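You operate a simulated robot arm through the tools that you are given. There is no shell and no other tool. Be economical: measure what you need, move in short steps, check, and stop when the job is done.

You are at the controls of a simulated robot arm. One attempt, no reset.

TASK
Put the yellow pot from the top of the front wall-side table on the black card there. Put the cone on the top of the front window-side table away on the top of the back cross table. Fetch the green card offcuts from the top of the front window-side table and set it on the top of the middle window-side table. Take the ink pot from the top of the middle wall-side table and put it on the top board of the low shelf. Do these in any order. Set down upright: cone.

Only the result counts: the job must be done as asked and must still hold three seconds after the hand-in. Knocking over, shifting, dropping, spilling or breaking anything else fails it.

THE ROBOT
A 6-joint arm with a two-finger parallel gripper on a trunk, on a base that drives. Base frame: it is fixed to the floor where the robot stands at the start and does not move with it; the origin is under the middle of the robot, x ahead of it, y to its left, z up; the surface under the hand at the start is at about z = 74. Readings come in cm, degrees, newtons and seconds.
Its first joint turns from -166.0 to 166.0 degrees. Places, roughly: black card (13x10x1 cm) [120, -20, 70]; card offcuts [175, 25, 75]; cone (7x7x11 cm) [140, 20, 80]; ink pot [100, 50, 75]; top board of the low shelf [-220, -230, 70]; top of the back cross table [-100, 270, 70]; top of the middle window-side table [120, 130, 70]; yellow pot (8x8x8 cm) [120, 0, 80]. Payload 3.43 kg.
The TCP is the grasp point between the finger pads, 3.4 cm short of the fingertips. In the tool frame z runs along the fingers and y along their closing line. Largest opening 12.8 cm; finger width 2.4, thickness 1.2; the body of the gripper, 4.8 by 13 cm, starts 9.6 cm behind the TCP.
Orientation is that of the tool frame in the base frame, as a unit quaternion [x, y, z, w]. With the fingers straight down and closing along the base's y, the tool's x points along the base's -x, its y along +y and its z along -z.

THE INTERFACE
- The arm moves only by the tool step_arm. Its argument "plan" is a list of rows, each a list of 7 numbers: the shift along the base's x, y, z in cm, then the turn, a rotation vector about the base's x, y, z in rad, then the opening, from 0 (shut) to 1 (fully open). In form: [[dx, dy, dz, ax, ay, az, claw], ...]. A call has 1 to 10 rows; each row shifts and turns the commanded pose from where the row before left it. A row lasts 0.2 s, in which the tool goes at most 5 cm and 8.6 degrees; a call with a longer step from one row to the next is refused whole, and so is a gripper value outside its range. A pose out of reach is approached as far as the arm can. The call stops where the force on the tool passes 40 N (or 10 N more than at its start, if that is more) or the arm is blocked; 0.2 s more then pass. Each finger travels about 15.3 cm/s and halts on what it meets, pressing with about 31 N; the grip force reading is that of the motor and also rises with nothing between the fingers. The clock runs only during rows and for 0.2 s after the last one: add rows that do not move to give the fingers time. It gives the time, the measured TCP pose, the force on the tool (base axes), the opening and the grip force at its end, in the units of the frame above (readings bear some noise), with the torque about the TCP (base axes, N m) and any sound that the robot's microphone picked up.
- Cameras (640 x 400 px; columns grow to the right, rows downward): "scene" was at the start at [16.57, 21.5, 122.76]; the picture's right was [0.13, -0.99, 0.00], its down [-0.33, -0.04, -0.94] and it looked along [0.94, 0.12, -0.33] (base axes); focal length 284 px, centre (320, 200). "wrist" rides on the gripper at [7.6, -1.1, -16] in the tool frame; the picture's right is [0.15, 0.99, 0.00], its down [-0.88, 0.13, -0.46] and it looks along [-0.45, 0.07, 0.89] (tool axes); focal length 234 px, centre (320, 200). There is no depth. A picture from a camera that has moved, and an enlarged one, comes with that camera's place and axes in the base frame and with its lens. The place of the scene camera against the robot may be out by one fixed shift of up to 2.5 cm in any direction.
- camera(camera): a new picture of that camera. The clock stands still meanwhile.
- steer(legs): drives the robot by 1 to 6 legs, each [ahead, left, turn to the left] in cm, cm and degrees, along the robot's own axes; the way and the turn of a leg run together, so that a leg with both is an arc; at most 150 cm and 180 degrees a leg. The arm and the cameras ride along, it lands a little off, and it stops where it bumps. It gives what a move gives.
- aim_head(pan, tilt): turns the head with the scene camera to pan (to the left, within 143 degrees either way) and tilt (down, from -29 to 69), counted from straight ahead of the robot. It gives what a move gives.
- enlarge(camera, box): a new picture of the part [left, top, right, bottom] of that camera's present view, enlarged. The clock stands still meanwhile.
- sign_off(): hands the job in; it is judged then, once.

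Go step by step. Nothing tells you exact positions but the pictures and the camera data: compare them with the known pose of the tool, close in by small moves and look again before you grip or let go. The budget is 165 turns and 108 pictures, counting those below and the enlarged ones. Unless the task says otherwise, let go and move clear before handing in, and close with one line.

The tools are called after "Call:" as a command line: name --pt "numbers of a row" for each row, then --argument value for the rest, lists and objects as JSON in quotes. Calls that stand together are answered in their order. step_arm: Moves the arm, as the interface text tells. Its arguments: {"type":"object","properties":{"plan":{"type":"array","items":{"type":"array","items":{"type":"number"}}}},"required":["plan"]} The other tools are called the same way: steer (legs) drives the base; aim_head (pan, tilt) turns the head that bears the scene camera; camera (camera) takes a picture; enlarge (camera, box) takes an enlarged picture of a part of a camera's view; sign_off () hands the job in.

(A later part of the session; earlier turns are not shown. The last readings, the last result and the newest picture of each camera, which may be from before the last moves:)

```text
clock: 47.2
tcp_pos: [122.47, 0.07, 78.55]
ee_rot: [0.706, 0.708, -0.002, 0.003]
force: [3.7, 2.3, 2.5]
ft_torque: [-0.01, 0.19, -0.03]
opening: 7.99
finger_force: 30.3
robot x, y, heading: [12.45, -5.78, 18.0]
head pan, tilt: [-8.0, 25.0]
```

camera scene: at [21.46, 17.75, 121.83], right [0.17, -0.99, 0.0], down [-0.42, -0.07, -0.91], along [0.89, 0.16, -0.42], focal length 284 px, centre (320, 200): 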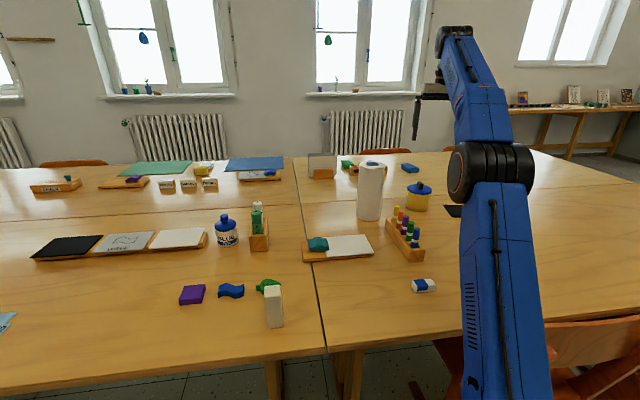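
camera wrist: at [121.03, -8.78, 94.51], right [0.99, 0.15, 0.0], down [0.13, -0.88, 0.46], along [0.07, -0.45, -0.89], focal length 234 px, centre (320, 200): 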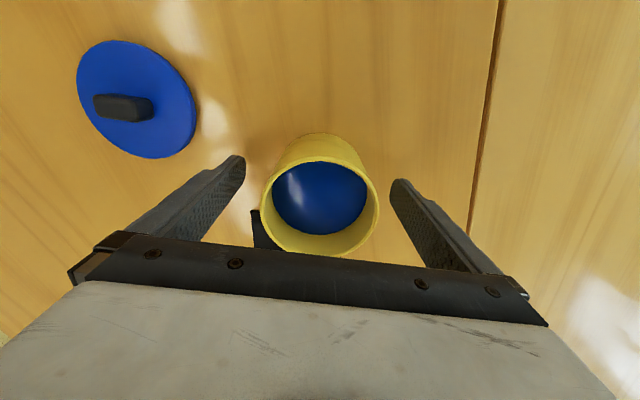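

It's on the table. I'll release, rise, and go over the displaced card.

Call:
step_arm --pt "0 0 0 0 0 0 0.6" --pt "0 0 0 0 0 0 1" --pt "0 0 0 0 0 0 1" --pt "0 0 3 0 0 0 1" --pt "0 0 5 0 0 0 1" --pt "0 0 2 0 0 0 1" --pt "0 -4 0 0 0 0 1" --pt "-0.3 -4.5 0 0 0 0 1" --pt "-0.3 -4.5 0 0 0 0 1" --pt "-0.3 -4.5 0 0 0 0 1"

Call:
step_arm --pt "0 -4.5 0 0 0 0 1" --pt "0 -4.5 0 0 0 0 1" --pt "0 -1 0 0 0 0 1" --pt "0 0 0 0 0 0 1"

Call:
camera --camera "wrist"

Call:
camera --camera "scene"

```text
clock: 49.4
tcp_pos: [121.43, -17.41, 88.37]
ee_rot: [0.705, 0.709, -0.002, 0.002]
force: [-0.3, -0.3, 0.5]
ft_torque: [-0.06, 0.02, 0.01]
opening: 12.77
finger_force: 0.2
robot x, y, heading: [12.1, -5.59, 18.0]
head pan, tilt: [-8.0, 25.0]
```

```text
clock: 50.4
tcp_pos: [121.31, -27.25, 88.65]
ee_rot: [0.706, 0.708, -0.002, 0.002]
force: [0.1, 0.0, 0.7]
ft_torque: [0.0, 0.0, 0.01]
opening: 12.81
finger_force: 0.0
robot x, y, heading: [12.3, -5.2, 17.8]
head pan, tilt: [-8.0, 25.0]
```

```text
70 pictures are left
camera wrist: at [120.14, -19.66, 104.56], right [0.99, 0.15, 0.0], down [0.13, -0.88, 0.46], along [0.07, -0.45, -0.89], focal length 234 px, centre (320, 200)
```

wrist: 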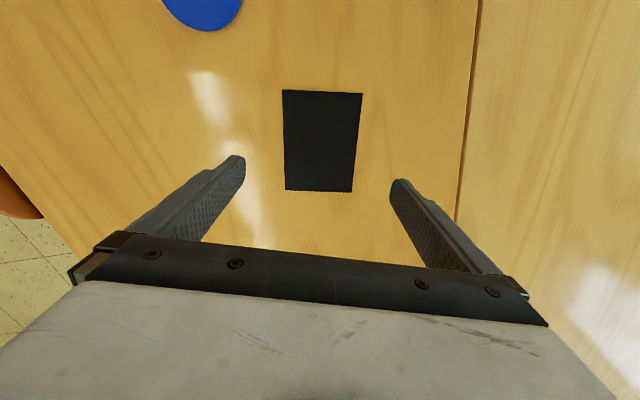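

```text
69 pictures are left
camera scene: at [21.46, 17.76, 121.83], right [0.17, -0.99, 0.0], down [-0.42, -0.07, -0.91], along [0.89, 0.16, -0.42], focal length 284 px, centre (320, 200)
```

scene: 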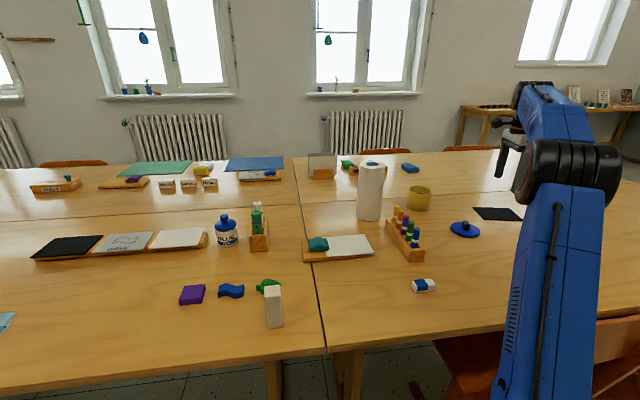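

The card centre is at (121.4, −27.1) with the same tilt as before; it must go back 10.4 cm in +y. I'll align the gripper with it and go down.

Call:
step_arm --pt "0.1 0.1 -4 0 0 0.115 1" --pt "0 0 -4 0 0 0 1" --pt "0 0 -2.4 0 0 0 1" --pt "0 0 -0.4 0 0 0 1" --pt "0 0 0 0 0 0 1"

Call:
camera --camera "wrist"

```text
clock: 51.6
tcp_pos: [121.52, -27.27, 77.74]
ee_rot: [0.664, 0.748, -0.001, 0.002]
force: [0.3, -0.2, 0.1]
ft_torque: [0.0, -0.01, 0.04]
opening: 12.79
finger_force: 0.0
robot x, y, heading: [12.05, -5.21, 17.9]
head pan, tilt: [-8.0, 25.0]
```

```text
68 pictures are left
camera wrist: at [119.54, -19.86, 93.66], right [0.97, 0.26, 0.0], down [0.23, -0.86, 0.46], along [0.12, -0.44, -0.89], focal length 234 px, centre (320, 200)
```

wrist: 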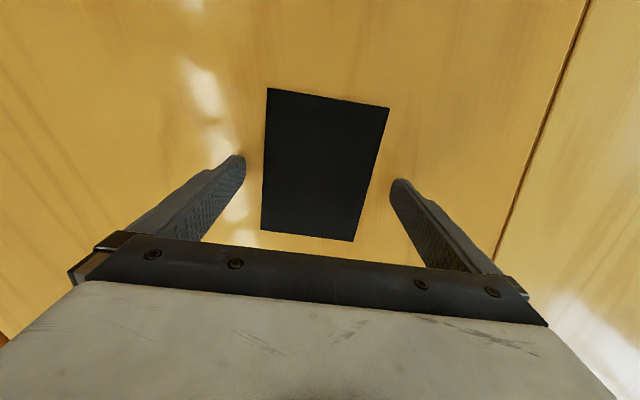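

Well aligned. I'll lower slightly to the table and grip the card edges.

Call:
step_arm --pt "-0.2 0 -0.15 0 0 0 1" --pt "0 0 -0.15 0 0 0 1" --pt "0 0 0 0 0 0 0.85" --pt "0 0 0 0 0 0 0.7" --pt "0 0 0 0 0 0 0.7" --pt "0 0 0 0 0 0 0.7"

```text
clock: 53.0
tcp_pos: [121.49, -27.34, 77.48]
ee_rot: [0.664, 0.748, -0.002, 0.002]
force: [-0.5, -0.1, 0.5]
ft_torque: [0.02, 0.02, 0.01]
opening: 9.38
finger_force: 30.7
robot x, y, heading: [11.99, -5.48, 17.9]
head pan, tilt: [-8.0, 25.0]
```

The card is gripped at 9.4 cm. I'll lift it just off the table, move +10.4 in y, and look.

Call:
step_arm --pt "0 0 0.6 0 0 0 0.7" --pt "0 1.6 0.2 0 0 0 0.7" --pt "0 2.2 0 0 0 0 0.7" --pt "0 2.2 0 0 0 0 0.7" --pt "0 2.2 0 0 0 0 0.7" --pt "0 2.2 0 0 0 0 0.7" --pt "0 0 0 0 0 0 0.7"

Call:
camera --camera "wrist"

Call:
enlarge --camera "scene" --box '[380, 150, 540, 250]'

```text
clock: 54.6
tcp_pos: [121.28, -17.08, 78.29]
ee_rot: [0.664, 0.748, -0.003, 0.002]
force: [0.6, -0.3, -1.0]
ft_torque: [-0.03, 0.0, -0.01]
opening: 9.38
finger_force: 31.3
robot x, y, heading: [12.45, -5.24, 17.8]
head pan, tilt: [-8.0, 25.0]
```

```text
67 pictures are left
camera wrist: at [119.29, -9.58, 94.15], right [0.97, 0.26, 0.0], down [0.23, -0.86, 0.46], along [0.12, -0.44, -0.89], focal length 234 px, centre (320, 200)
```

wrist: 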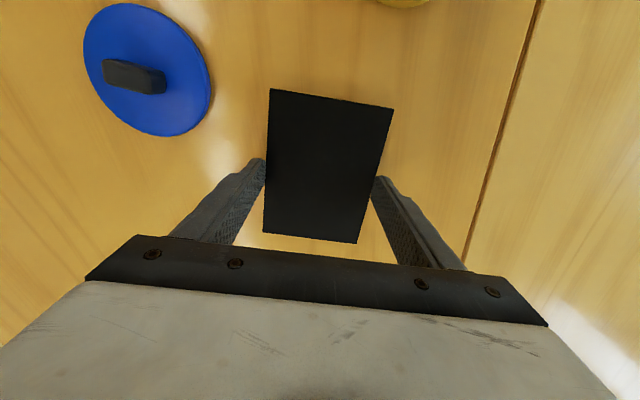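

```text
4.00 times, centred on (460, 200) of scene
camera zoom: at [21.45, 17.76, 121.83], right [0.17, -0.99, 0.0], down [-0.42, -0.07, -0.91], along [0.89, 0.16, -0.42], focal length 1135 px, centre (-240, 200)
```

zoom: 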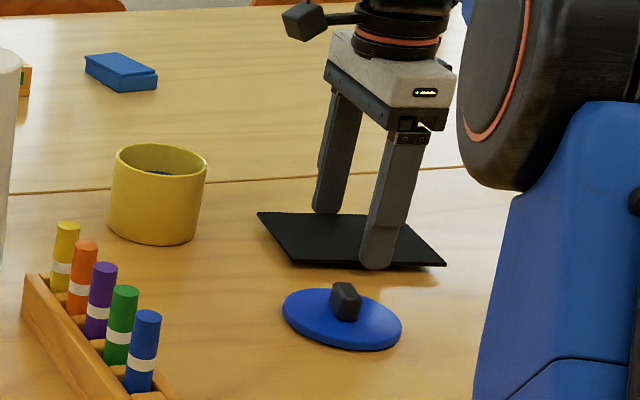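

The card is within a few millimetres of its original spot. A small correction, then I'll lower, release and rise.

Call:
step_arm --pt "0.3 0.3 0 0 0 0 0.7" --pt "0 0 -0.5 0 0 0 0.7" --pt "0 0 -0.3 0 0 0 0.7" --pt "0 0 0 0 0 0 0.8" --pt "0 0 0 0 0 0 1" --pt "0 0 0 0 0 0 1" --pt "0 0 3 0 0 0 1" --pt "0 0 5 0 0 0 1" --pt "0 0 3 0 0 0 1" --pt "0 0 0 0 0 0 1"

Call:
enlarge --camera "scene" --box '[340, 145, 500, 245]'

Call:
camera --camera "wrist"

```text
clock: 56.8
tcp_pos: [121.75, -16.31, 88.44]
ee_rot: [0.665, 0.747, -0.002, 0.002]
force: [-0.1, 0.1, 0.2]
ft_torque: [-0.01, -0.01, 0.01]
opening: 12.82
finger_force: 0.1
robot x, y, heading: [11.95, -5.47, 17.9]
head pan, tilt: [-8.0, 25.0]
```

```text
4.00 times, centred on (420, 195) of scene
camera zoom: at [21.45, 17.76, 121.83], right [0.17, -0.99, 0.0], down [-0.42, -0.07, -0.91], along [0.89, 0.16, -0.42], focal length 1135 px, centre (-80, 220)
```

zoom: 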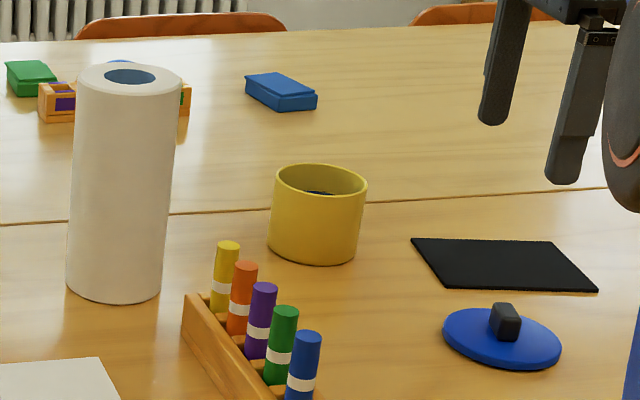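

```text
64 pictures are left
camera wrist: at [119.75, -8.9, 104.36], right [0.97, 0.26, 0.0], down [0.23, -0.86, 0.46], along [0.12, -0.44, -0.89], focal length 234 px, centre (320, 200)
```

wrist: 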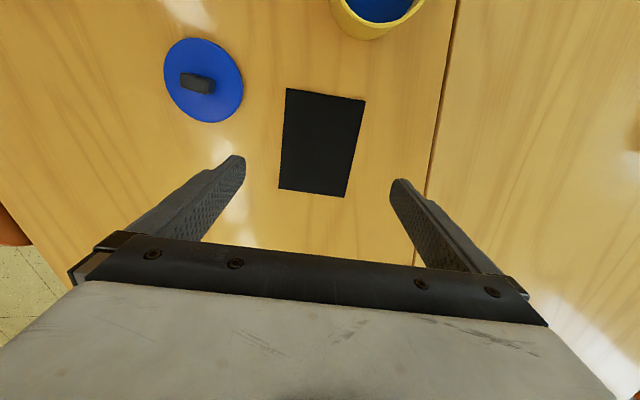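

The card is back within 3 mm. Back to the pot body at (122.4, 0.1).

Call:
step_arm --pt "0.2 4.1 1 0 0 0 1" --pt "0.2 4.1 0 0 0 0 1" --pt "0.2 4.1 0 0 0 0 1" --pt "0.1 4.1 0 0 0 0 1" --pt "0 0 0 0 0 0 1" --pt "0 0 -4 0 0 0 1" --pt "0 0 -4 0 0 0 1" --pt "0 0 -2.5 0 0 0 1" --pt "0 0 0 0 0 0 1"

Call:
camera --camera "wrist"

```text
clock: 58.8
tcp_pos: [122.07, 0.0, 78.91]
ee_rot: [0.664, 0.747, -0.002, 0.002]
force: [0.0, 0.4, -0.1]
ft_torque: [0.0, 0.01, -0.02]
opening: 12.82
finger_force: 0.0
robot x, y, heading: [12.47, -5.66, 18.0]
head pan, tilt: [-8.0, 25.0]
```

```text
63 pictures are left
camera wrist: at [120.12, 7.34, 94.87], right [0.97, 0.26, 0.0], down [0.23, -0.86, 0.46], along [0.12, -0.44, -0.89], focal length 234 px, centre (320, 200)
```

wrist: 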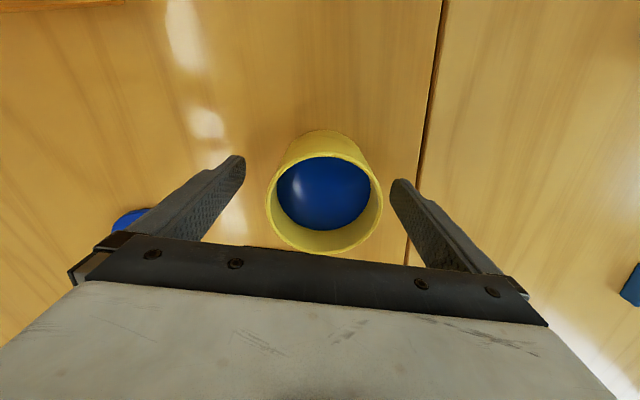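

Centred. I'll grip, lift and carry to above the card.

Call:
step_arm --pt "0 0 0 0 0 0 0.75" --pt "0 0 0 0 0 0 0.55" --pt "0 0 0 0 0 0 0.45" --pt "0 0 0 0 0 0 0.45" --pt "0 0 0 0 0 0 0.45" --pt "0 0 0.5 0 0 0 0.45" --pt "0 0 1.2 0 0 0 0.45" --pt "0 0 1.8 0 0 0 0.45" --pt "0 0 0 0 0 0 0.45"

Call:
step_arm --pt "-0.05 -0.8 0 0 0 0 0.45" --pt "-0.05 -1.8 0 0 0 0 0.45" --pt "-0.1 -2.3 0 0 0 0 0.45" --pt "-0.1 -2.5 0 0 0 0 0.45" --pt "-0.1 -2.5 0 0 0 0 0.45" --pt "-0.1 -2.4 0 0 0 0 0.45" --pt "-0.1 -2 0 0 0 0 0.45" --pt "-0.05 -1.3 0 0 0 0 0.45" --pt "0 -0.8 0 0 0 0 0.45" --pt "0 0 0 0 0 0 0.45"

Call:
camera --camera "wrist"

Call:
enlarge --camera "scene" --box '[400, 150, 528, 230]'

```text
clock: 60.8
tcp_pos: [122.26, -0.43, 82.61]
ee_rot: [0.665, 0.747, -0.002, 0.002]
force: [0.7, 0.0, -7.5]
ft_torque: [0.02, 0.0, -0.01]
opening: 7.92
finger_force: 30.7
robot x, y, heading: [12.59, -5.52, 17.8]
head pan, tilt: [-8.0, 25.0]
```

```text
clock: 63.0
tcp_pos: [121.7, -16.68, 82.58]
ee_rot: [0.665, 0.747, -0.002, 0.002]
force: [0.2, -0.2, -7.7]
ft_torque: [0.02, 0.02, -0.02]
opening: 7.92
finger_force: 31.0
robot x, y, heading: [12.25, -5.67, 17.8]
head pan, tilt: [-8.0, 25.0]
```

```text
62 pictures are left
camera wrist: at [119.71, -9.3, 98.46], right [0.97, 0.26, 0.0], down [0.23, -0.86, 0.46], along [0.12, -0.44, -0.89], focal length 234 px, centre (320, 200)
```

wrist: 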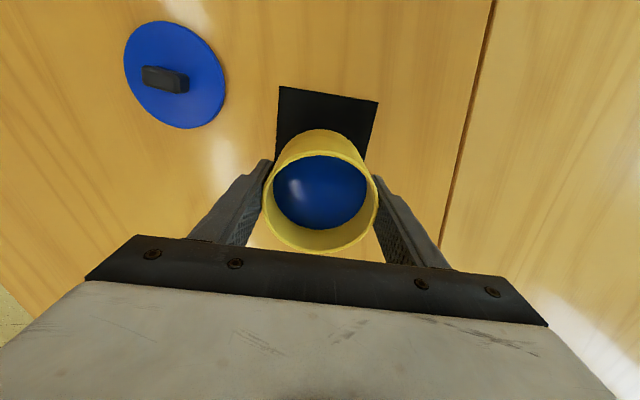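

```text
5.00 times, centred on (464, 190) of scene
camera zoom: at [21.49, 17.76, 121.83], right [0.17, -0.99, 0.0], down [-0.42, -0.07, -0.91], along [0.89, 0.16, -0.42], focal length 1418 px, centre (-400, 250)
```

zoom: 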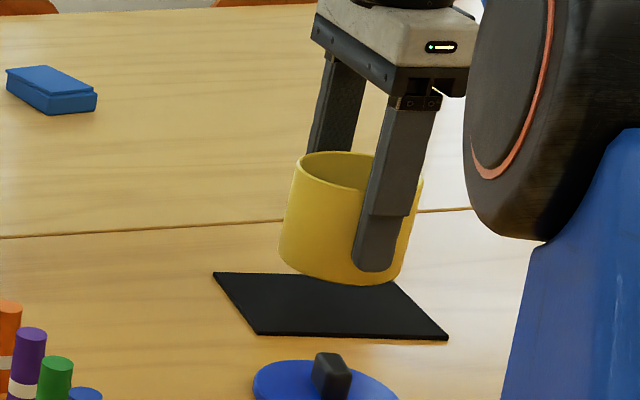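

It's over the card. Lowering gently until contact.

Call:
step_arm --pt "-0.1 0.2 -1 0 0 0 0.45" --pt "0 0 -1 0 0 0 0.45" --pt "0 0 -0.5 0 0 0 0.45" --pt "0 0 -0.2 0 0 0 0.45" --pt "0 0 -0.2 0 0 0 0.45"

Call:
enlarge --camera "scene" --box '[400, 160, 528, 240]'

```text
clock: 64.2
tcp_pos: [121.55, -16.48, 79.71]
ee_rot: [0.665, 0.747, -0.002, 0.002]
force: [0.1, 0.4, -8.4]
ft_torque: [-0.04, 0.01, 0.01]
opening: 7.98
finger_force: 30.8
robot x, y, heading: [11.85, -5.36, 17.9]
head pan, tilt: [-8.0, 25.0]
```

```text
5.00 times, centred on (464, 200) of scene
camera zoom: at [21.49, 17.76, 121.83], right [0.17, -0.99, 0.0], down [-0.42, -0.07, -0.91], along [0.89, 0.16, -0.42], focal length 1418 px, centre (-400, 200)
```

zoom: 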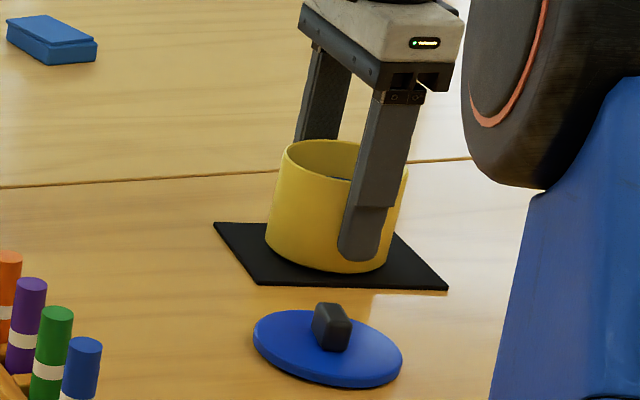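

Call:
step_arm --pt "0 0 -0.15 0 0 0 0.45" --pt "0 0 -0.15 0 0 0 0.45" --pt "0 0 0 0 0 0 0.45"

```text
clock: 65.0
tcp_pos: [121.5, -16.45, 79.57]
ee_rot: [0.664, 0.748, -0.001, 0.003]
force: [1.9, -2.1, 0.0]
ft_torque: [-0.04, -0.09, -0.01]
opening: 7.93
finger_force: 31.0
robot x, y, heading: [12.48, -5.3, 18.1]
head pan, tilt: [-8.0, 25.0]
```

The pot is resting on the card. I'll release, rise, turn the gripper back and go over the lid.

Call:
step_arm --pt "0 0 0 0 0 0 0.65" --pt "0 0 0 0 0 0 1" --pt "0 0 0 0 0 0 1" --pt "0 0 3 0 0 0 1" --pt "0 0 4.5 0 0 0 1" --pt "0 0 4.5 0 0 0 1" --pt "0 0 0 0 0 0.1455 1" --pt "-1.5 0.3 0 0 0 0.1455 1" --pt "-1.5 0.4 0 0 0 0.1455 1" --pt "-1.5 0.4 0 0 0 0.1455 1"

Call:
step_arm --pt "-1.7 0.4 0 0 0 0.1455 1" --pt "-1.7 0.4 0 0 0 0.1455 1" --pt "-1.7 0.4 0 0 0 0.1455 1" --pt "-1.7 0.4 0 0 0 0.1455 1" --pt "-1.7 0.4 0 0 0 0.1455 0.6" --pt "-1.7 0.4 -2 0 0 0.1455 0.4" --pt "0 0 -2 0 0 0 0.4" --pt "0 0 0 0 0 0 0.4"

Call:
camera --camera "wrist"

Call:
enlarge --camera "scene" --box '[400, 160, 528, 240]'

```text
clock: 67.2
tcp_pos: [116.96, -15.35, 91.45]
ee_rot: [0.421, 0.907, -0.002, 0.002]
force: [0.9, 0.6, 0.0]
ft_torque: [-0.03, 0.02, 0.01]
opening: 12.79
finger_force: 0.0
robot x, y, heading: [12.02, -5.28, 17.9]
head pan, tilt: [-8.0, 25.0]
```

```text
clock: 69.0
tcp_pos: [106.89, -12.73, 87.3]
ee_rot: [-0.001, 1.0, 0.0, 0.002]
force: [-0.4, -0.3, -0.5]
ft_torque: [0.0, -0.03, -0.03]
opening: 5.11
finger_force: 0.1
robot x, y, heading: [12.25, -5.66, 17.8]
head pan, tilt: [-8.0, 25.0]
```

```text
59 pictures are left
camera wrist: at [99.32, -14.01, 103.18], right [-0.15, 0.99, 0.0], down [0.88, 0.13, 0.46], along [0.46, 0.07, -0.89], focal length 234 px, centre (320, 200)
```

wrist: 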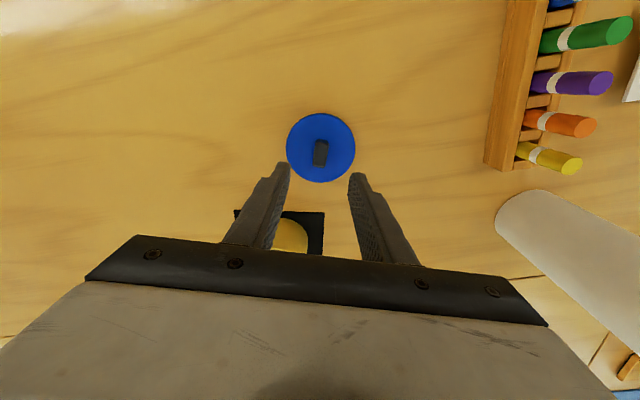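

```text
5.00 times, centred on (464, 200) of scene
camera zoom: at [21.45, 17.76, 121.83], right [0.17, -0.99, 0.0], down [-0.42, -0.07, -0.91], along [0.89, 0.16, -0.42], focal length 1418 px, centre (-400, 200)
```

zoom: 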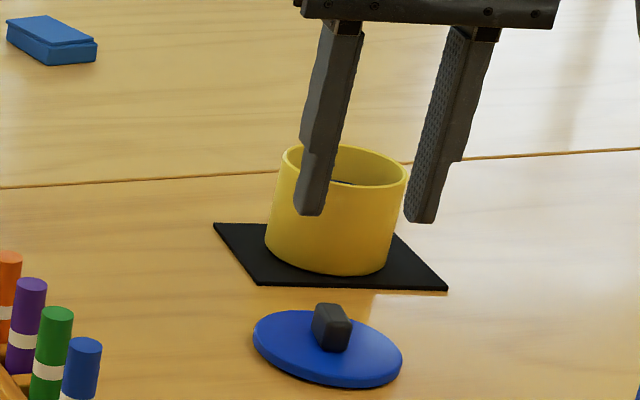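

The knob is right under the TCP. I'll descend, grip and lift the lid.

Call:
step_arm --pt "0.1 0 -3 0 0 0 0.3" --pt "0 0 -3 0 0 0 0.3" --pt "0 0 -2 0 0 0 0.3" --pt "0 0 -0.5 0 0 0 0.3" --pt "0 0 0 0 0 0 0.1" --pt "0 0 0 0 0 0 0.05" --pt "0 0 0 0 0 0 0.05" --pt "0 0 3 0 0 0 0.05" --pt "0 0 4 0 0 0 0.05" --pt "0 0 4 0 0 0 0.05"

Call:
camera --camera "wrist"

```text
clock: 71.2
tcp_pos: [107.06, -13.05, 89.66]
ee_rot: [-0.001, 1.0, 0.0, 0.002]
force: [0.4, -0.5, -0.2]
ft_torque: [-0.02, 0.03, 0.02]
opening: 1.44
finger_force: 31.0
robot x, y, heading: [12.19, -5.7, 17.9]
head pan, tilt: [-8.0, 25.0]
```

```text
57 pictures are left
camera wrist: at [99.33, -14.12, 105.63], right [-0.15, 0.99, 0.0], down [0.88, 0.13, 0.46], along [0.45, 0.07, -0.89], focal length 234 px, centre (320, 200)
```

wrist: 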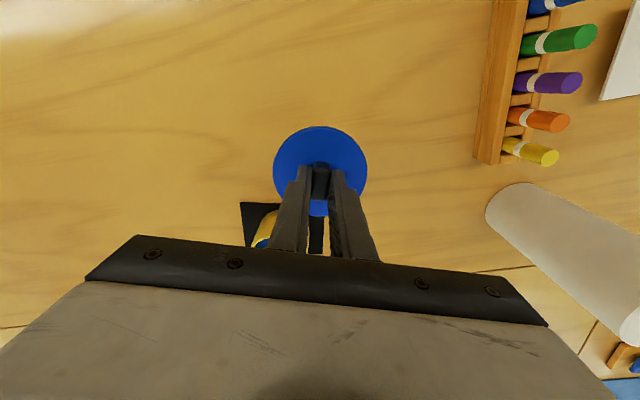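

Lid in hand. I'll carry it above the pot and check.

Call:
step_arm --pt "1 -0.3 1.5 0 0 0 0.05" --pt "3 -0.7 0 0 0 0 0.05" --pt "3 -0.7 0 0 0 0 0.05" --pt "3 -0.7 0 0 0 0 0.05" --pt "3 -0.6 0 0 0 0 0.05" --pt "1.7 -0.3 0 0 0 0 0.05" --pt "0 0 0 0 0 0 0.05" --pt "0 0 -2 0 0 0 0.05" --pt "0 0 0 0 0 0 0.05"

Call:
enlarge --camera "scene" --box '[420, 160, 500, 210]'

Call:
camera --camera "wrist"

```text
clock: 73.2
tcp_pos: [121.75, -16.17, 89.26]
ee_rot: [-0.001, 1.0, 0.001, 0.002]
force: [1.0, -0.1, -0.1]
ft_torque: [-0.01, 0.01, -0.02]
opening: 1.46
finger_force: 31.4
robot x, y, heading: [12.35, -5.41, 17.8]
head pan, tilt: [-8.0, 25.0]
```

```text
8.00 times, centred on (460, 185) of scene
camera zoom: at [21.45, 17.76, 121.83], right [0.17, -0.99, 0.0], down [-0.42, -0.07, -0.91], along [0.89, 0.16, -0.42], focal length 2269 px, centre (-800, 320)
```

zoom: 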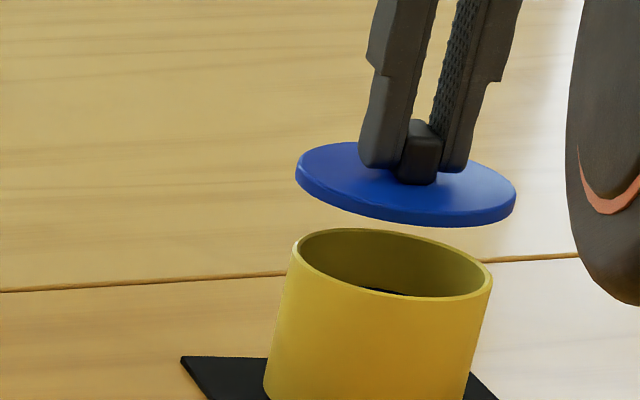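

```text
55 pictures are left
camera wrist: at [114.07, -17.48, 105.11], right [-0.15, 0.99, 0.0], down [0.88, 0.13, 0.46], along [0.45, 0.07, -0.89], focal length 234 px, centre (320, 200)
```

wrist: 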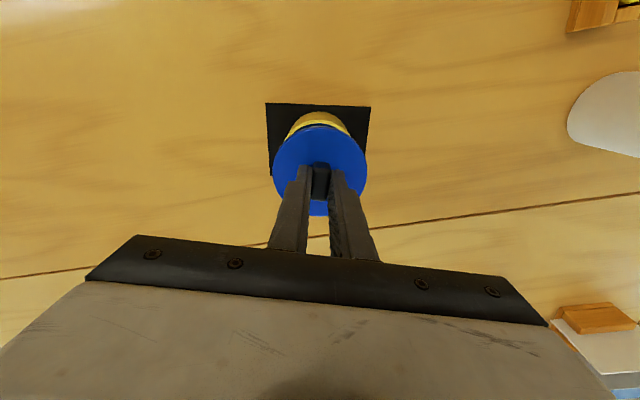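

The lid is aligned within a couple of millimetres. Lowering gently.

Call:
step_arm --pt "0.15 0 -1 0 0 0 0.05" --pt "0 0 -1 0 0 0 0.05" --pt "0 0 -0.5 0 0 0 0.05" --pt "0 0 -0.2 0 0 0 0.05" --pt "0 0 -0.2 0 0 0 0.05" --pt "0 0 0 0 0 0 0.05"

Call:
enlarge --camera "scene" --box '[420, 160, 500, 210]'

```text
clock: 74.6
tcp_pos: [121.73, -16.29, 86.39]
ee_rot: [0.0, 1.0, 0.0, 0.002]
force: [0.7, -0.6, 0.0]
ft_torque: [0.01, 0.0, 0.01]
opening: 1.44
finger_force: 31.3
robot x, y, heading: [12.28, -5.64, 17.9]
head pan, tilt: [-8.0, 25.0]
```

```text
8.00 times, centred on (460, 185) of scene
camera zoom: at [21.45, 17.76, 121.83], right [0.17, -0.99, 0.0], down [-0.42, -0.07, -0.91], along [0.89, 0.16, -0.42], focal length 2269 px, centre (-800, 320)
```

zoom: 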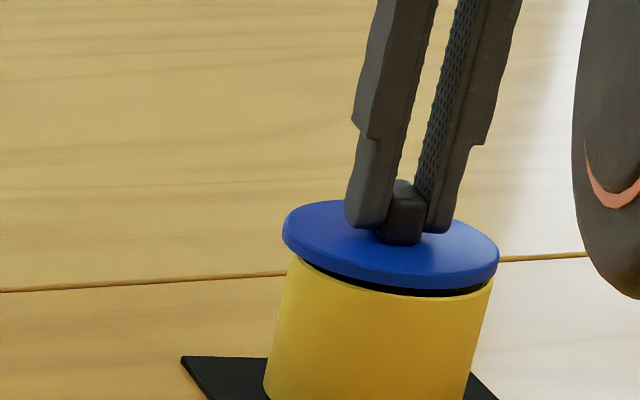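

Call:
step_arm --pt "0 0 -0.15 0 0 0 0.05" --pt "0 0 -0.15 0 0 0 0.05" --pt "0 0 -0.1 0 0 0 0.05" --pt "0 0 0 0 0 0 0.05"

Call:
enlarge --camera "scene" --box '[420, 160, 500, 210]'

```text
clock: 75.6
tcp_pos: [121.79, -16.26, 85.95]
ee_rot: [-0.001, 1.0, 0.0, 0.002]
force: [-0.4, 0.2, 6.0]
ft_torque: [0.12, -0.18, 0.01]
opening: 1.48
finger_force: 30.5
robot x, y, heading: [11.95, -5.45, 17.8]
head pan, tilt: [-8.0, 25.0]
```

```text
8.00 times, centred on (460, 185) of scene
camera zoom: at [21.42, 17.77, 121.83], right [0.17, -0.99, 0.0], down [-0.42, -0.07, -0.91], along [0.89, 0.16, -0.42], focal length 2269 px, centre (-800, 320)
```

zoom: 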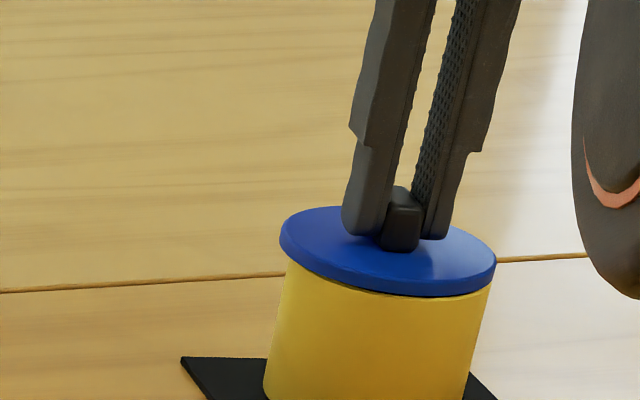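

The lid is seated and supported. I'll release, rise, and look for the ink pot next; it's in reach from here.

Call:
step_arm --pt "0 0 0 0 0 0 0.15" --pt "0 0 0.3 0 0 0 0.4" --pt "0 0 3 0 0 0 0.6" --pt "0 0 4.5 0 0 0 1" --pt "0 0 4.8 0 0 0 1" --pt "0 0 4.8 0 0 0 1" --pt "-4 2.5 0 0 0 0 1" --pt "-4 2.5 0 0 0 0 1" --pt "-4 2.5 0 0 0 0 1" --pt "-4 2.5 0 0 0 0 1"

Call:
step_arm --pt "-1.2 4.7 0 0 0 0 1" --pt "-1.2 4.7 0 0 0 0 1" --pt "-1.2 4.7 0 0 0 0 1" --pt "-0.5 4.8 0 0 0 0 1" --pt "0 4.8 0 0 0 0 1" --pt "0 4.8 0 0 0 0 1" --pt "0 4.8 0 0 0 0 1" --pt "0 4.8 0 0 0 0 1" --pt "0 4.8 0 0 0 0 1" --pt "0 4.8 0 0 0 0 1"

Call:
camera --camera "scene"

Call:
camera --camera "wrist"

```text
clock: 77.8
tcp_pos: [104.73, -6.31, 101.94]
ee_rot: [0.0, 1.0, 0.0, 0.001]
force: [0.1, 0.0, -0.9]
ft_torque: [-0.03, 0.07, 0.01]
opening: 12.82
finger_force: 0.0
out of reach, approached as far as the arm can: row 6
robot x, y, heading: [12.5, -5.6, 17.8]
head pan, tilt: [-8.0, 25.0]
```

```text
clock: 80.0
tcp_pos: [100.63, 41.33, 102.76]
ee_rot: [0.0, 1.0, 0.0, 0.004]
force: [-0.1, -1.1, 0.1]
ft_torque: [0.08, -0.01, 0.01]
opening: 12.81
finger_force: 0.1
robot x, y, heading: [12.29, -5.41, 17.5]
head pan, tilt: [-8.0, 25.0]
```

```text
52 pictures are left
camera scene: at [21.45, 17.72, 121.84], right [0.17, -0.99, 0.0], down [-0.42, -0.07, -0.91], along [0.89, 0.15, -0.42], focal length 284 px, centre (320, 200)
```

scene: 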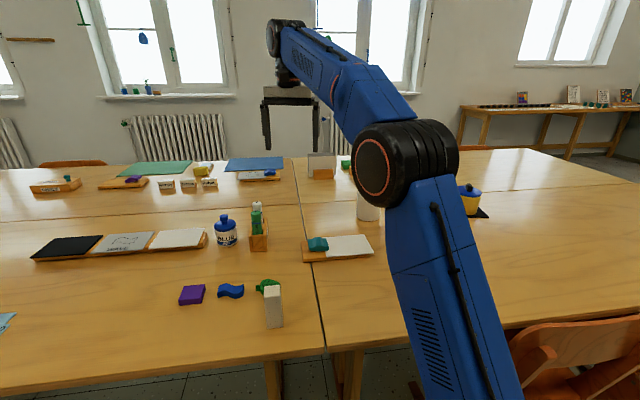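

```text
51 pictures are left
camera wrist: at [92.93, 40.22, 118.67], right [-0.15, 0.99, 0.0], down [0.88, 0.13, 0.46], along [0.46, 0.07, -0.89], focal length 234 px, centre (320, 200)
```

wrist: 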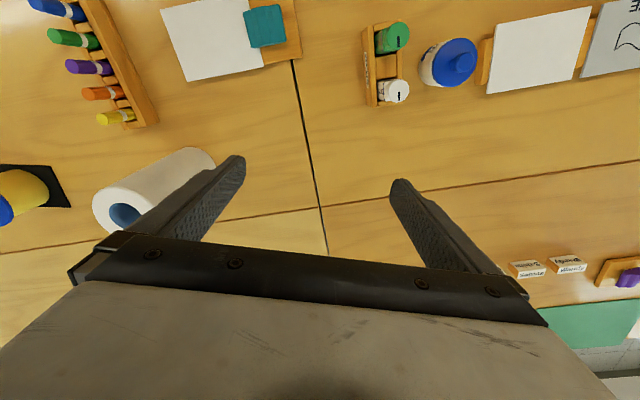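

The ink pot is at about (88, 57.7), between a tube holder and a board, so the fingers should close front-to-back. I'll move over it while turning the gripper −72°.

Call:
step_arm --pt "-1.4 1.8 0 0 0 -0.1397 1" --pt "-1.4 1.8 0 0 0 -0.1397 1" --pt "-1.4 1.8 0 0 0 -0.1397 1" --pt "-1.4 1.8 0 0 0 -0.1397 1" --pt "-1.4 1.8 0 0 0 -0.1397 1" --pt "-1.4 1.8 0 0 0 -0.1397 1" --pt "-1.4 1.8 0 0 0 -0.1397 1" --pt "-1.4 1.8 0 0 0 -0.1397 1" --pt "-1.4 1.8 -2 0 0 -0.1397 1" --pt "0 0 -3 0 0 0 1"

Call:
camera --camera "wrist"

```text
clock: 82.2
tcp_pos: [88.04, 58.07, 97.47]
ee_rot: [0.588, 0.809, -0.002, 0.002]
force: [-0.5, 0.0, 0.0]
ft_torque: [0.0, -0.01, 0.03]
opening: 12.81
finger_force: 0.1
robot x, y, heading: [11.92, -5.24, 17.7]
head pan, tilt: [-8.0, 25.0]
```

```text
50 pictures are left
camera wrist: at [84.68, 64.8, 113.26], right [0.9, 0.45, 0.0], down [0.4, -0.79, 0.46], along [0.2, -0.41, -0.89], focal length 234 px, centre (320, 200)
```

wrist: 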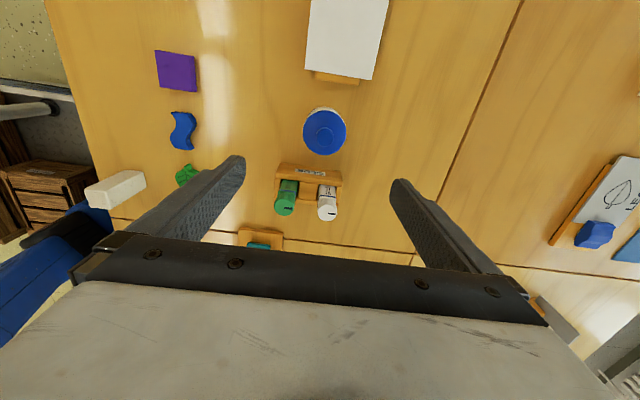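

The cap centre is at about (87.5, 60). I'll adjust and lower partway.

Call:
step_arm --pt "-0.5 1.9 -2 0 0 0 1" --pt "0 0 -4 0 0 0 1" --pt "0 0 -2.5 0 0 0 1" --pt "0 0 0 0 0 0 1"

Call:
camera --camera "wrist"

Call:
enlarge --camera "scene" --box '[140, 160, 300, 260]'

```text
clock: 83.2
tcp_pos: [87.61, 59.39, 88.89]
ee_rot: [0.587, 0.81, -0.001, 0.002]
force: [-0.8, 0.4, 0.1]
ft_torque: [-0.01, 0.0, -0.01]
opening: 12.8
finger_force: 0.0
robot x, y, heading: [11.95, -5.59, 17.6]
head pan, tilt: [-8.0, 25.0]
```

```text
49 pictures are left
camera wrist: at [84.08, 66.23, 104.9], right [0.89, 0.45, 0.0], down [0.4, -0.79, 0.46], along [0.2, -0.41, -0.89], focal length 234 px, centre (320, 200)
```

wrist: 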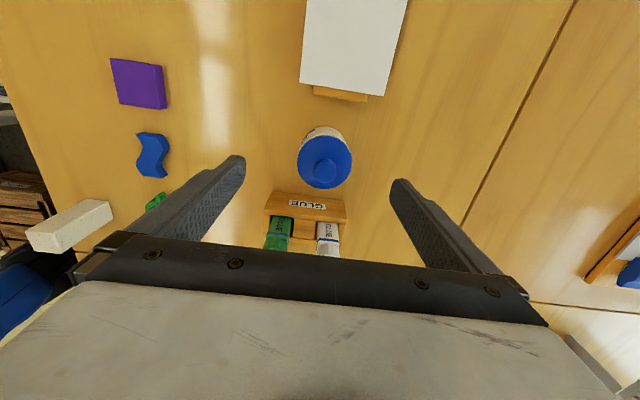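

```text
4.00 times, centred on (220, 210) of scene
camera zoom: at [21.44, 17.78, 121.83], right [0.17, -0.99, 0.0], down [-0.42, -0.07, -0.91], along [0.89, 0.16, -0.42], focal length 1135 px, centre (720, 160)
```

zoom: 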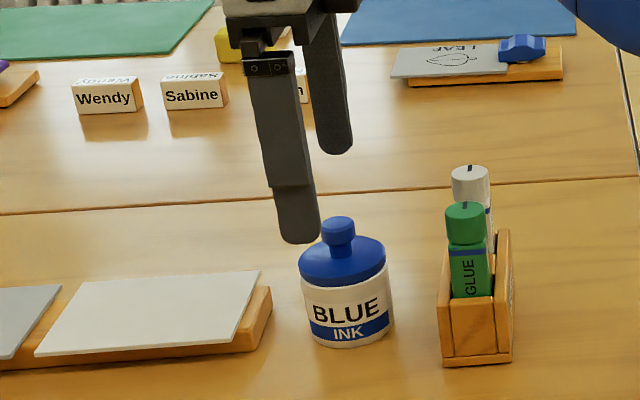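

It's centred on the bottle. I'll descend to body height and check before closing.

Call:
step_arm --pt "0.2 0 -3 0 0 0 1" --pt "0 0 -3 0 0 0 1" --pt "0 0 -3 0 0 0 1" --pt "0 0 -1.6 0 0 0 1" --pt "0 0 0 0 0 0 1"

Call:
camera --camera "wrist"

Call:
enlarge --camera "scene" --box '[140, 160, 300, 260]'

```text
clock: 84.4
tcp_pos: [87.72, 59.46, 78.36]
ee_rot: [0.588, 0.809, -0.001, 0.002]
force: [1.0, 0.0, 0.9]
ft_torque: [0.0, -0.01, 0.01]
opening: 12.78
finger_force: 0.1
robot x, y, heading: [12.47, -5.13, 17.7]
head pan, tilt: [-8.0, 25.0]
```

```text
47 pictures are left
camera wrist: at [84.31, 66.43, 94.34], right [0.89, 0.45, 0.0], down [0.4, -0.79, 0.46], along [0.2, -0.41, -0.89], focal length 234 px, centre (320, 200)
```

wrist: 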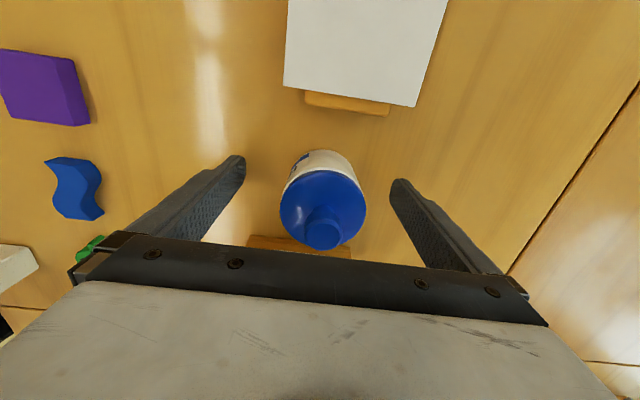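

```text
4.00 times, centred on (220, 210) of scene
camera zoom: at [21.45, 17.78, 121.83], right [0.17, -0.99, 0.0], down [-0.42, -0.07, -0.91], along [0.89, 0.16, -0.42], focal length 1135 px, centre (720, 160)
```

zoom: 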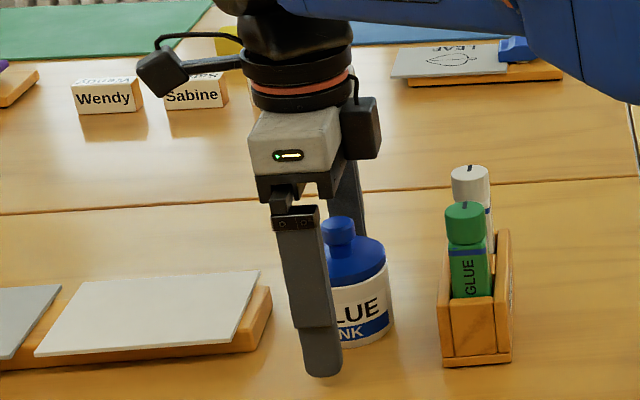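

Centred. Closing and lifting a little.

Call:
step_arm --pt "0 0 0 0 0 0 0.7" --pt "0 0 0 0 0 0 0.5" --pt "0 0 0 0 0 0 0.4" --pt "0 0 0 0 0 0 0.4" --pt "0 0 0 0 0 0 0.4" --pt "0 0 1 0 0 0 0.4" --pt "0 0 2.5 0 0 0 0.4" --pt "0 0 0 0 0 0 0.4"

Call:
enlarge --camera "scene" --box '[140, 160, 300, 260]'

```text
clock: 86.2
tcp_pos: [87.97, 59.72, 81.88]
ee_rot: [0.587, 0.81, -0.002, 0.002]
force: [0.1, -0.1, -3.2]
ft_torque: [0.03, -0.01, 0.04]
opening: 6.02
finger_force: 31.5
robot x, y, heading: [12.24, -5.5, 17.8]
head pan, tilt: [-8.0, 25.0]
```

```text
4.00 times, centred on (220, 210) of scene
camera zoom: at [21.46, 17.79, 121.82], right [0.17, -0.99, 0.0], down [-0.42, -0.07, -0.91], along [0.89, 0.16, -0.42], focal length 1135 px, centre (720, 160)
```

zoom: 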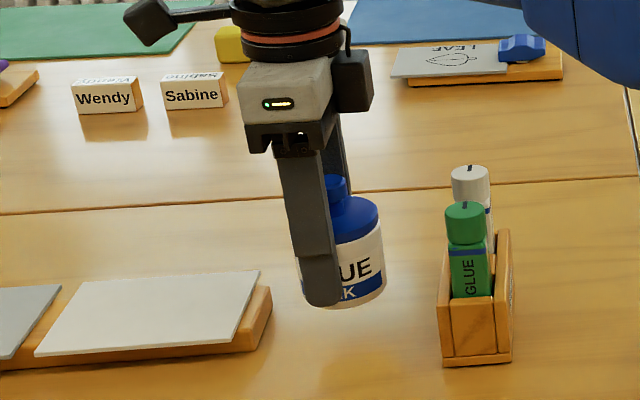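

The ink pot is held. I'll raise it, pull the arm in, and back away from the table.

Call:
step_arm --pt "0 0 4.5 0 0 0 0.4" --pt "0 0 4.5 0 0 0 0.4" --pt "0 0 4.5 0 0 0 0.4" --pt "0 0 4.5 0 0 0 0.4" --pt "0 0 3 0 0 0 0.4" --pt "-3.2 -3 0 0 0 0 0.4" --pt "-3.2 -3 0 0 0 0 0.4" --pt "-3.2 -3 0 0 0 0 0.4" --pt "-3.2 -3 0 0 0 0 0.4" --pt "-3.2 -3 0 0 0 0 0.4"

Call:
step_arm --pt "-3.2 -3 0 0 0 0 0.4" --pt "-3.2 -3 0 0 0 0 0.4" --pt "-3.2 -3 0 0 0 0 0.4" --pt "0 0 0 0 0 0 0.4"

Call:
steer --legs '[[-70, 0, 0], [0, 0, 180], [90, 60, 0]]'

Call:
aim_head --pan 20 --tilt 25

Call:
camera --camera "scene"

```text
clock: 88.4
tcp_pos: [71.81, 44.84, 102.47]
ee_rot: [0.586, 0.81, -0.003, 0.002]
force: [0.5, 1.0, -4.6]
ft_torque: [-0.08, 0.07, -0.01]
opening: 6.03
finger_force: 31.1
robot x, y, heading: [12.03, -5.82, 17.9]
head pan, tilt: [-8.0, 25.0]
```

```text
clock: 89.4
tcp_pos: [62.16, 35.93, 102.72]
ee_rot: [0.587, 0.81, -0.003, 0.002]
force: [-0.2, -0.1, -3.7]
ft_torque: [0.03, 0.03, 0.03]
opening: 6.02
finger_force: 30.8
robot x, y, heading: [12.22, -5.7, 17.8]
head pan, tilt: [-8.0, 25.0]
```

```text
clock: 105.4
tcp_pos: [-184.63, -139.96, 102.85]
ee_rot: [0.776, -0.631, -0.001, -0.002]
force: [-0.7, 0.4, -3.0]
ft_torque: [-0.01, -0.04, 0.01]
opening: 6.02
finger_force: 31.2
robot x, y, heading: [-130.59, -104.43, -168.2]
head pan, tilt: [-8.0, 25.0]
```

```text
clock: 106.4
tcp_pos: [-184.72, -140.06, 102.7]
ee_rot: [0.776, -0.631, -0.001, -0.002]
force: [0.1, -0.2, -3.2]
ft_torque: [-0.02, -0.01, 0.01]
opening: 6.03
finger_force: 31.2
robot x, y, heading: [-130.38, -104.15, -168.3]
head pan, tilt: [20.0, 25.0]
```

```text
44 pictures are left
camera scene: at [-142.42, -134.17, 121.83], right [-0.52, 0.85, 0.0], down [0.36, 0.22, -0.91], along [-0.77, -0.47, -0.42], focal length 284 px, centre (320, 200)
```

scene: 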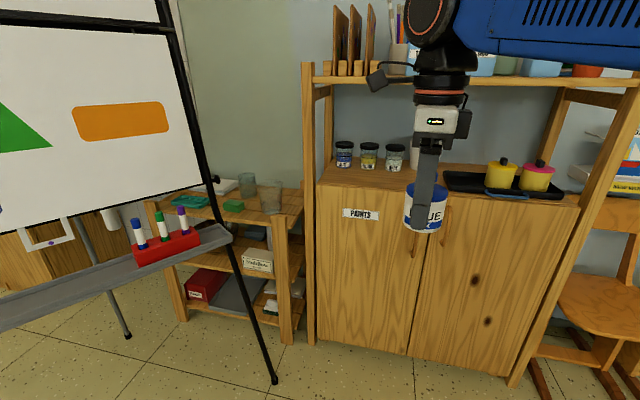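

The low shelf is ahead-left, behind the easel's right leg. I'll zoom in on its top to find free space.

Call:
enlarge --camera "scene" --box '[150, 150, 342, 270]'

```text
3.33 times, centred on (246, 210) of scene
camera zoom: at [-142.42, -134.17, 121.83], right [-0.52, 0.85, 0.0], down [0.36, 0.22, -0.91], along [-0.77, -0.47, -0.42], focal length 946 px, centre (567, 167)
```

zoom: 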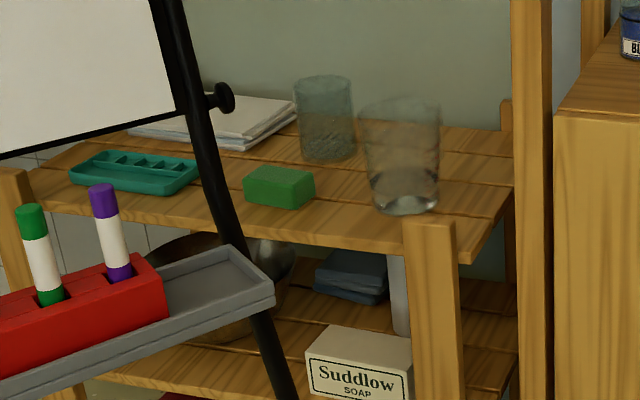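

There's free space on the shelf's back right, behind the right glass at around (−230, −208). I'll tuck the arm a little to the right, square up, and drive closer between the easel and cabinet.

Call:
step_arm --pt "1 4.5 0 0 0 0 0.4" --pt "1 4.5 0 0 0 0 0.4" --pt "1 4.5 0 0 0 0 0.4" --pt "1 4.5 0 0 0 0 0.4" --pt "1 4.5 0 0 0 0 0.4"

Call:
steer --legs '[[0, 0, 6.2], [0, 44, 0], [28, 0, 0]]'

Call:
aim_head --pan 8 --tilt 38

Call:
camera --camera "scene"

```text
clock: 107.6
tcp_pos: [-179.87, -117.51, 102.58]
ee_rot: [0.776, -0.63, -0.001, -0.002]
force: [-0.9, -0.2, -4.0]
ft_torque: [0.0, -0.07, 0.0]
opening: 6.04
finger_force: 30.7
robot x, y, heading: [-130.51, -104.48, -168.5]
head pan, tilt: [20.0, 25.0]
```

```text
clock: 112.4
tcp_pos: [-191.08, -174.06, 102.65]
ee_rot: [0.808, -0.59, -0.002, -0.002]
force: [0.8, -0.4, -3.5]
ft_torque: [-0.03, 0.02, -0.01]
opening: 6.04
finger_force: 31.2
robot x, y, heading: [-142.94, -156.36, -162.6]
head pan, tilt: [20.0, 25.0]
```

```text
clock: 113.2
tcp_pos: [-191.14, -174.2, 102.6]
ee_rot: [0.808, -0.59, -0.002, -0.002]
force: [-0.3, -0.2, -3.4]
ft_torque: [-0.02, 0.01, 0.01]
opening: 6.03
finger_force: 30.9
robot x, y, heading: [-143.14, -156.09, -162.8]
head pan, tilt: [8.0, 38.0]
```

```text
42 pictures are left
camera scene: at [-152.93, -184.97, 119.8], right [-0.43, 0.9, 0.0], down [0.56, 0.26, -0.79], along [-0.71, -0.34, -0.62], focal length 284 px, centre (320, 200)
```

scene: 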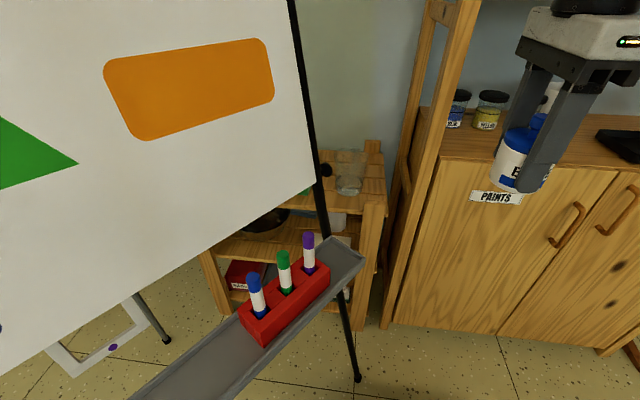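

The easel's board stands right beside my head, so I'll drive no further. I'll turn the gripper +90° so the wrist camera looks at the shelf, then look.

Call:
step_arm --pt "0 0 0 0 0 0.145 0.4" --pt "0 0 0 0 0 0.145 0.4" --pt "0 0 0 0 0 0.145 0.4" --pt "0 0 0 0 0 0.145 0.4" --pt "0 0 0 0 0 0.145 0.4" --pt "0 0 0 0 0 0.145 0.4" --pt "0 0 0 0 0 0.145 0.4" --pt "0 0 0 0 0 0.145 0.4" --pt "0 0 0 0 0 0.145 0.4" --pt "0 0 0 0 0 0.145 0.4"

Call:
step_arm --pt "0 0 0.5 0 0 0.12 0.4" --pt "0 -3.5 0.5 0 0 0 0.4" --pt "0 -3.5 0.5 0 0 0 0.4" --pt "0 0 0 0 0 0 0.4"

Call:
camera --camera "wrist"

```text
clock: 115.4
tcp_pos: [-191.11, -174.16, 102.65]
ee_rot: [0.996, 0.094, -0.003, 0.0]
force: [-1.2, 0.0, -3.2]
ft_torque: [0.0, -0.04, -0.04]
opening: 6.02
finger_force: 31.0
robot x, y, heading: [-143.31, -155.95, -162.3]
head pan, tilt: [8.0, 38.0]
```

```text
clock: 116.4
tcp_pos: [-191.2, -180.84, 104.43]
ee_rot: [0.988, 0.154, -0.002, 0.0]
force: [-0.1, 0.4, -2.8]
ft_torque: [-0.03, -0.01, -0.01]
opening: 6.03
finger_force: 30.6
robot x, y, heading: [-143.3, -156.22, -162.5]
head pan, tilt: [8.0, 38.0]
```

```text
41 pictures are left
camera wrist: at [-184.25, -177.6, 120.19], right [0.44, -0.9, 0.0], down [-0.8, -0.39, 0.46], along [-0.41, -0.2, -0.89], focal length 234 px, centre (320, 200)
```

wrist: 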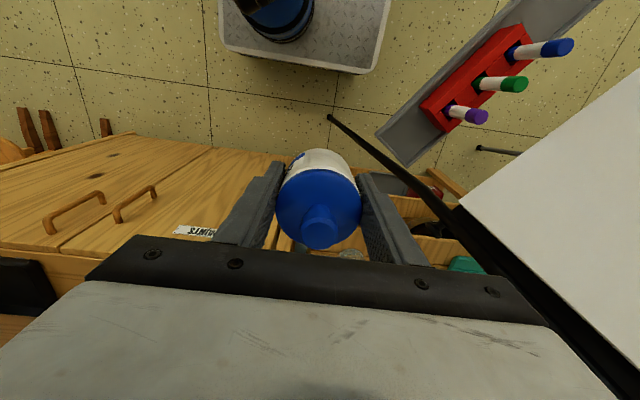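

The easel leg stands around 26 cm left of the hand. The best free spot is between the right glass and the sponge, so I'll shift right and slightly ahead to get a cleaner diagonal reach.

Call:
steer --legs '[[0, -19, 0], [14, 0, 0]]'

Call:
aim_head --pan 22 --tilt 42

Call:
camera --camera "scene"

```text
clock: 118.9
tcp_pos: [-210.65, -166.29, 104.22]
ee_rot: [0.988, 0.155, -0.003, 0.0]
force: [-0.5, 0.2, -3.1]
ft_torque: [-0.03, -0.04, -0.02]
opening: 6.01
finger_force: 31.0
robot x, y, heading: [-163.12, -141.78, -162.5]
head pan, tilt: [8.0, 38.0]
```

```text
clock: 119.6
tcp_pos: [-210.63, -166.35, 104.37]
ee_rot: [0.988, 0.154, -0.002, 0.001]
force: [-0.2, -0.7, -3.3]
ft_torque: [0.03, -0.03, -0.01]
opening: 6.04
finger_force: 30.5
robot x, y, heading: [-163.04, -141.78, -162.7]
head pan, tilt: [22.0, 42.0]
```

```text
40 pictures are left
camera scene: at [-171.02, -172.0, 119.2], right [-0.64, 0.77, 0.0], down [0.52, 0.42, -0.74], along [-0.57, -0.47, -0.67], focal length 284 px, centre (320, 200)
```

scene: 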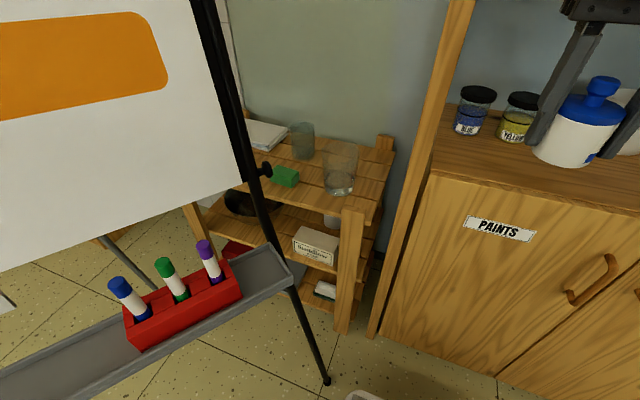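

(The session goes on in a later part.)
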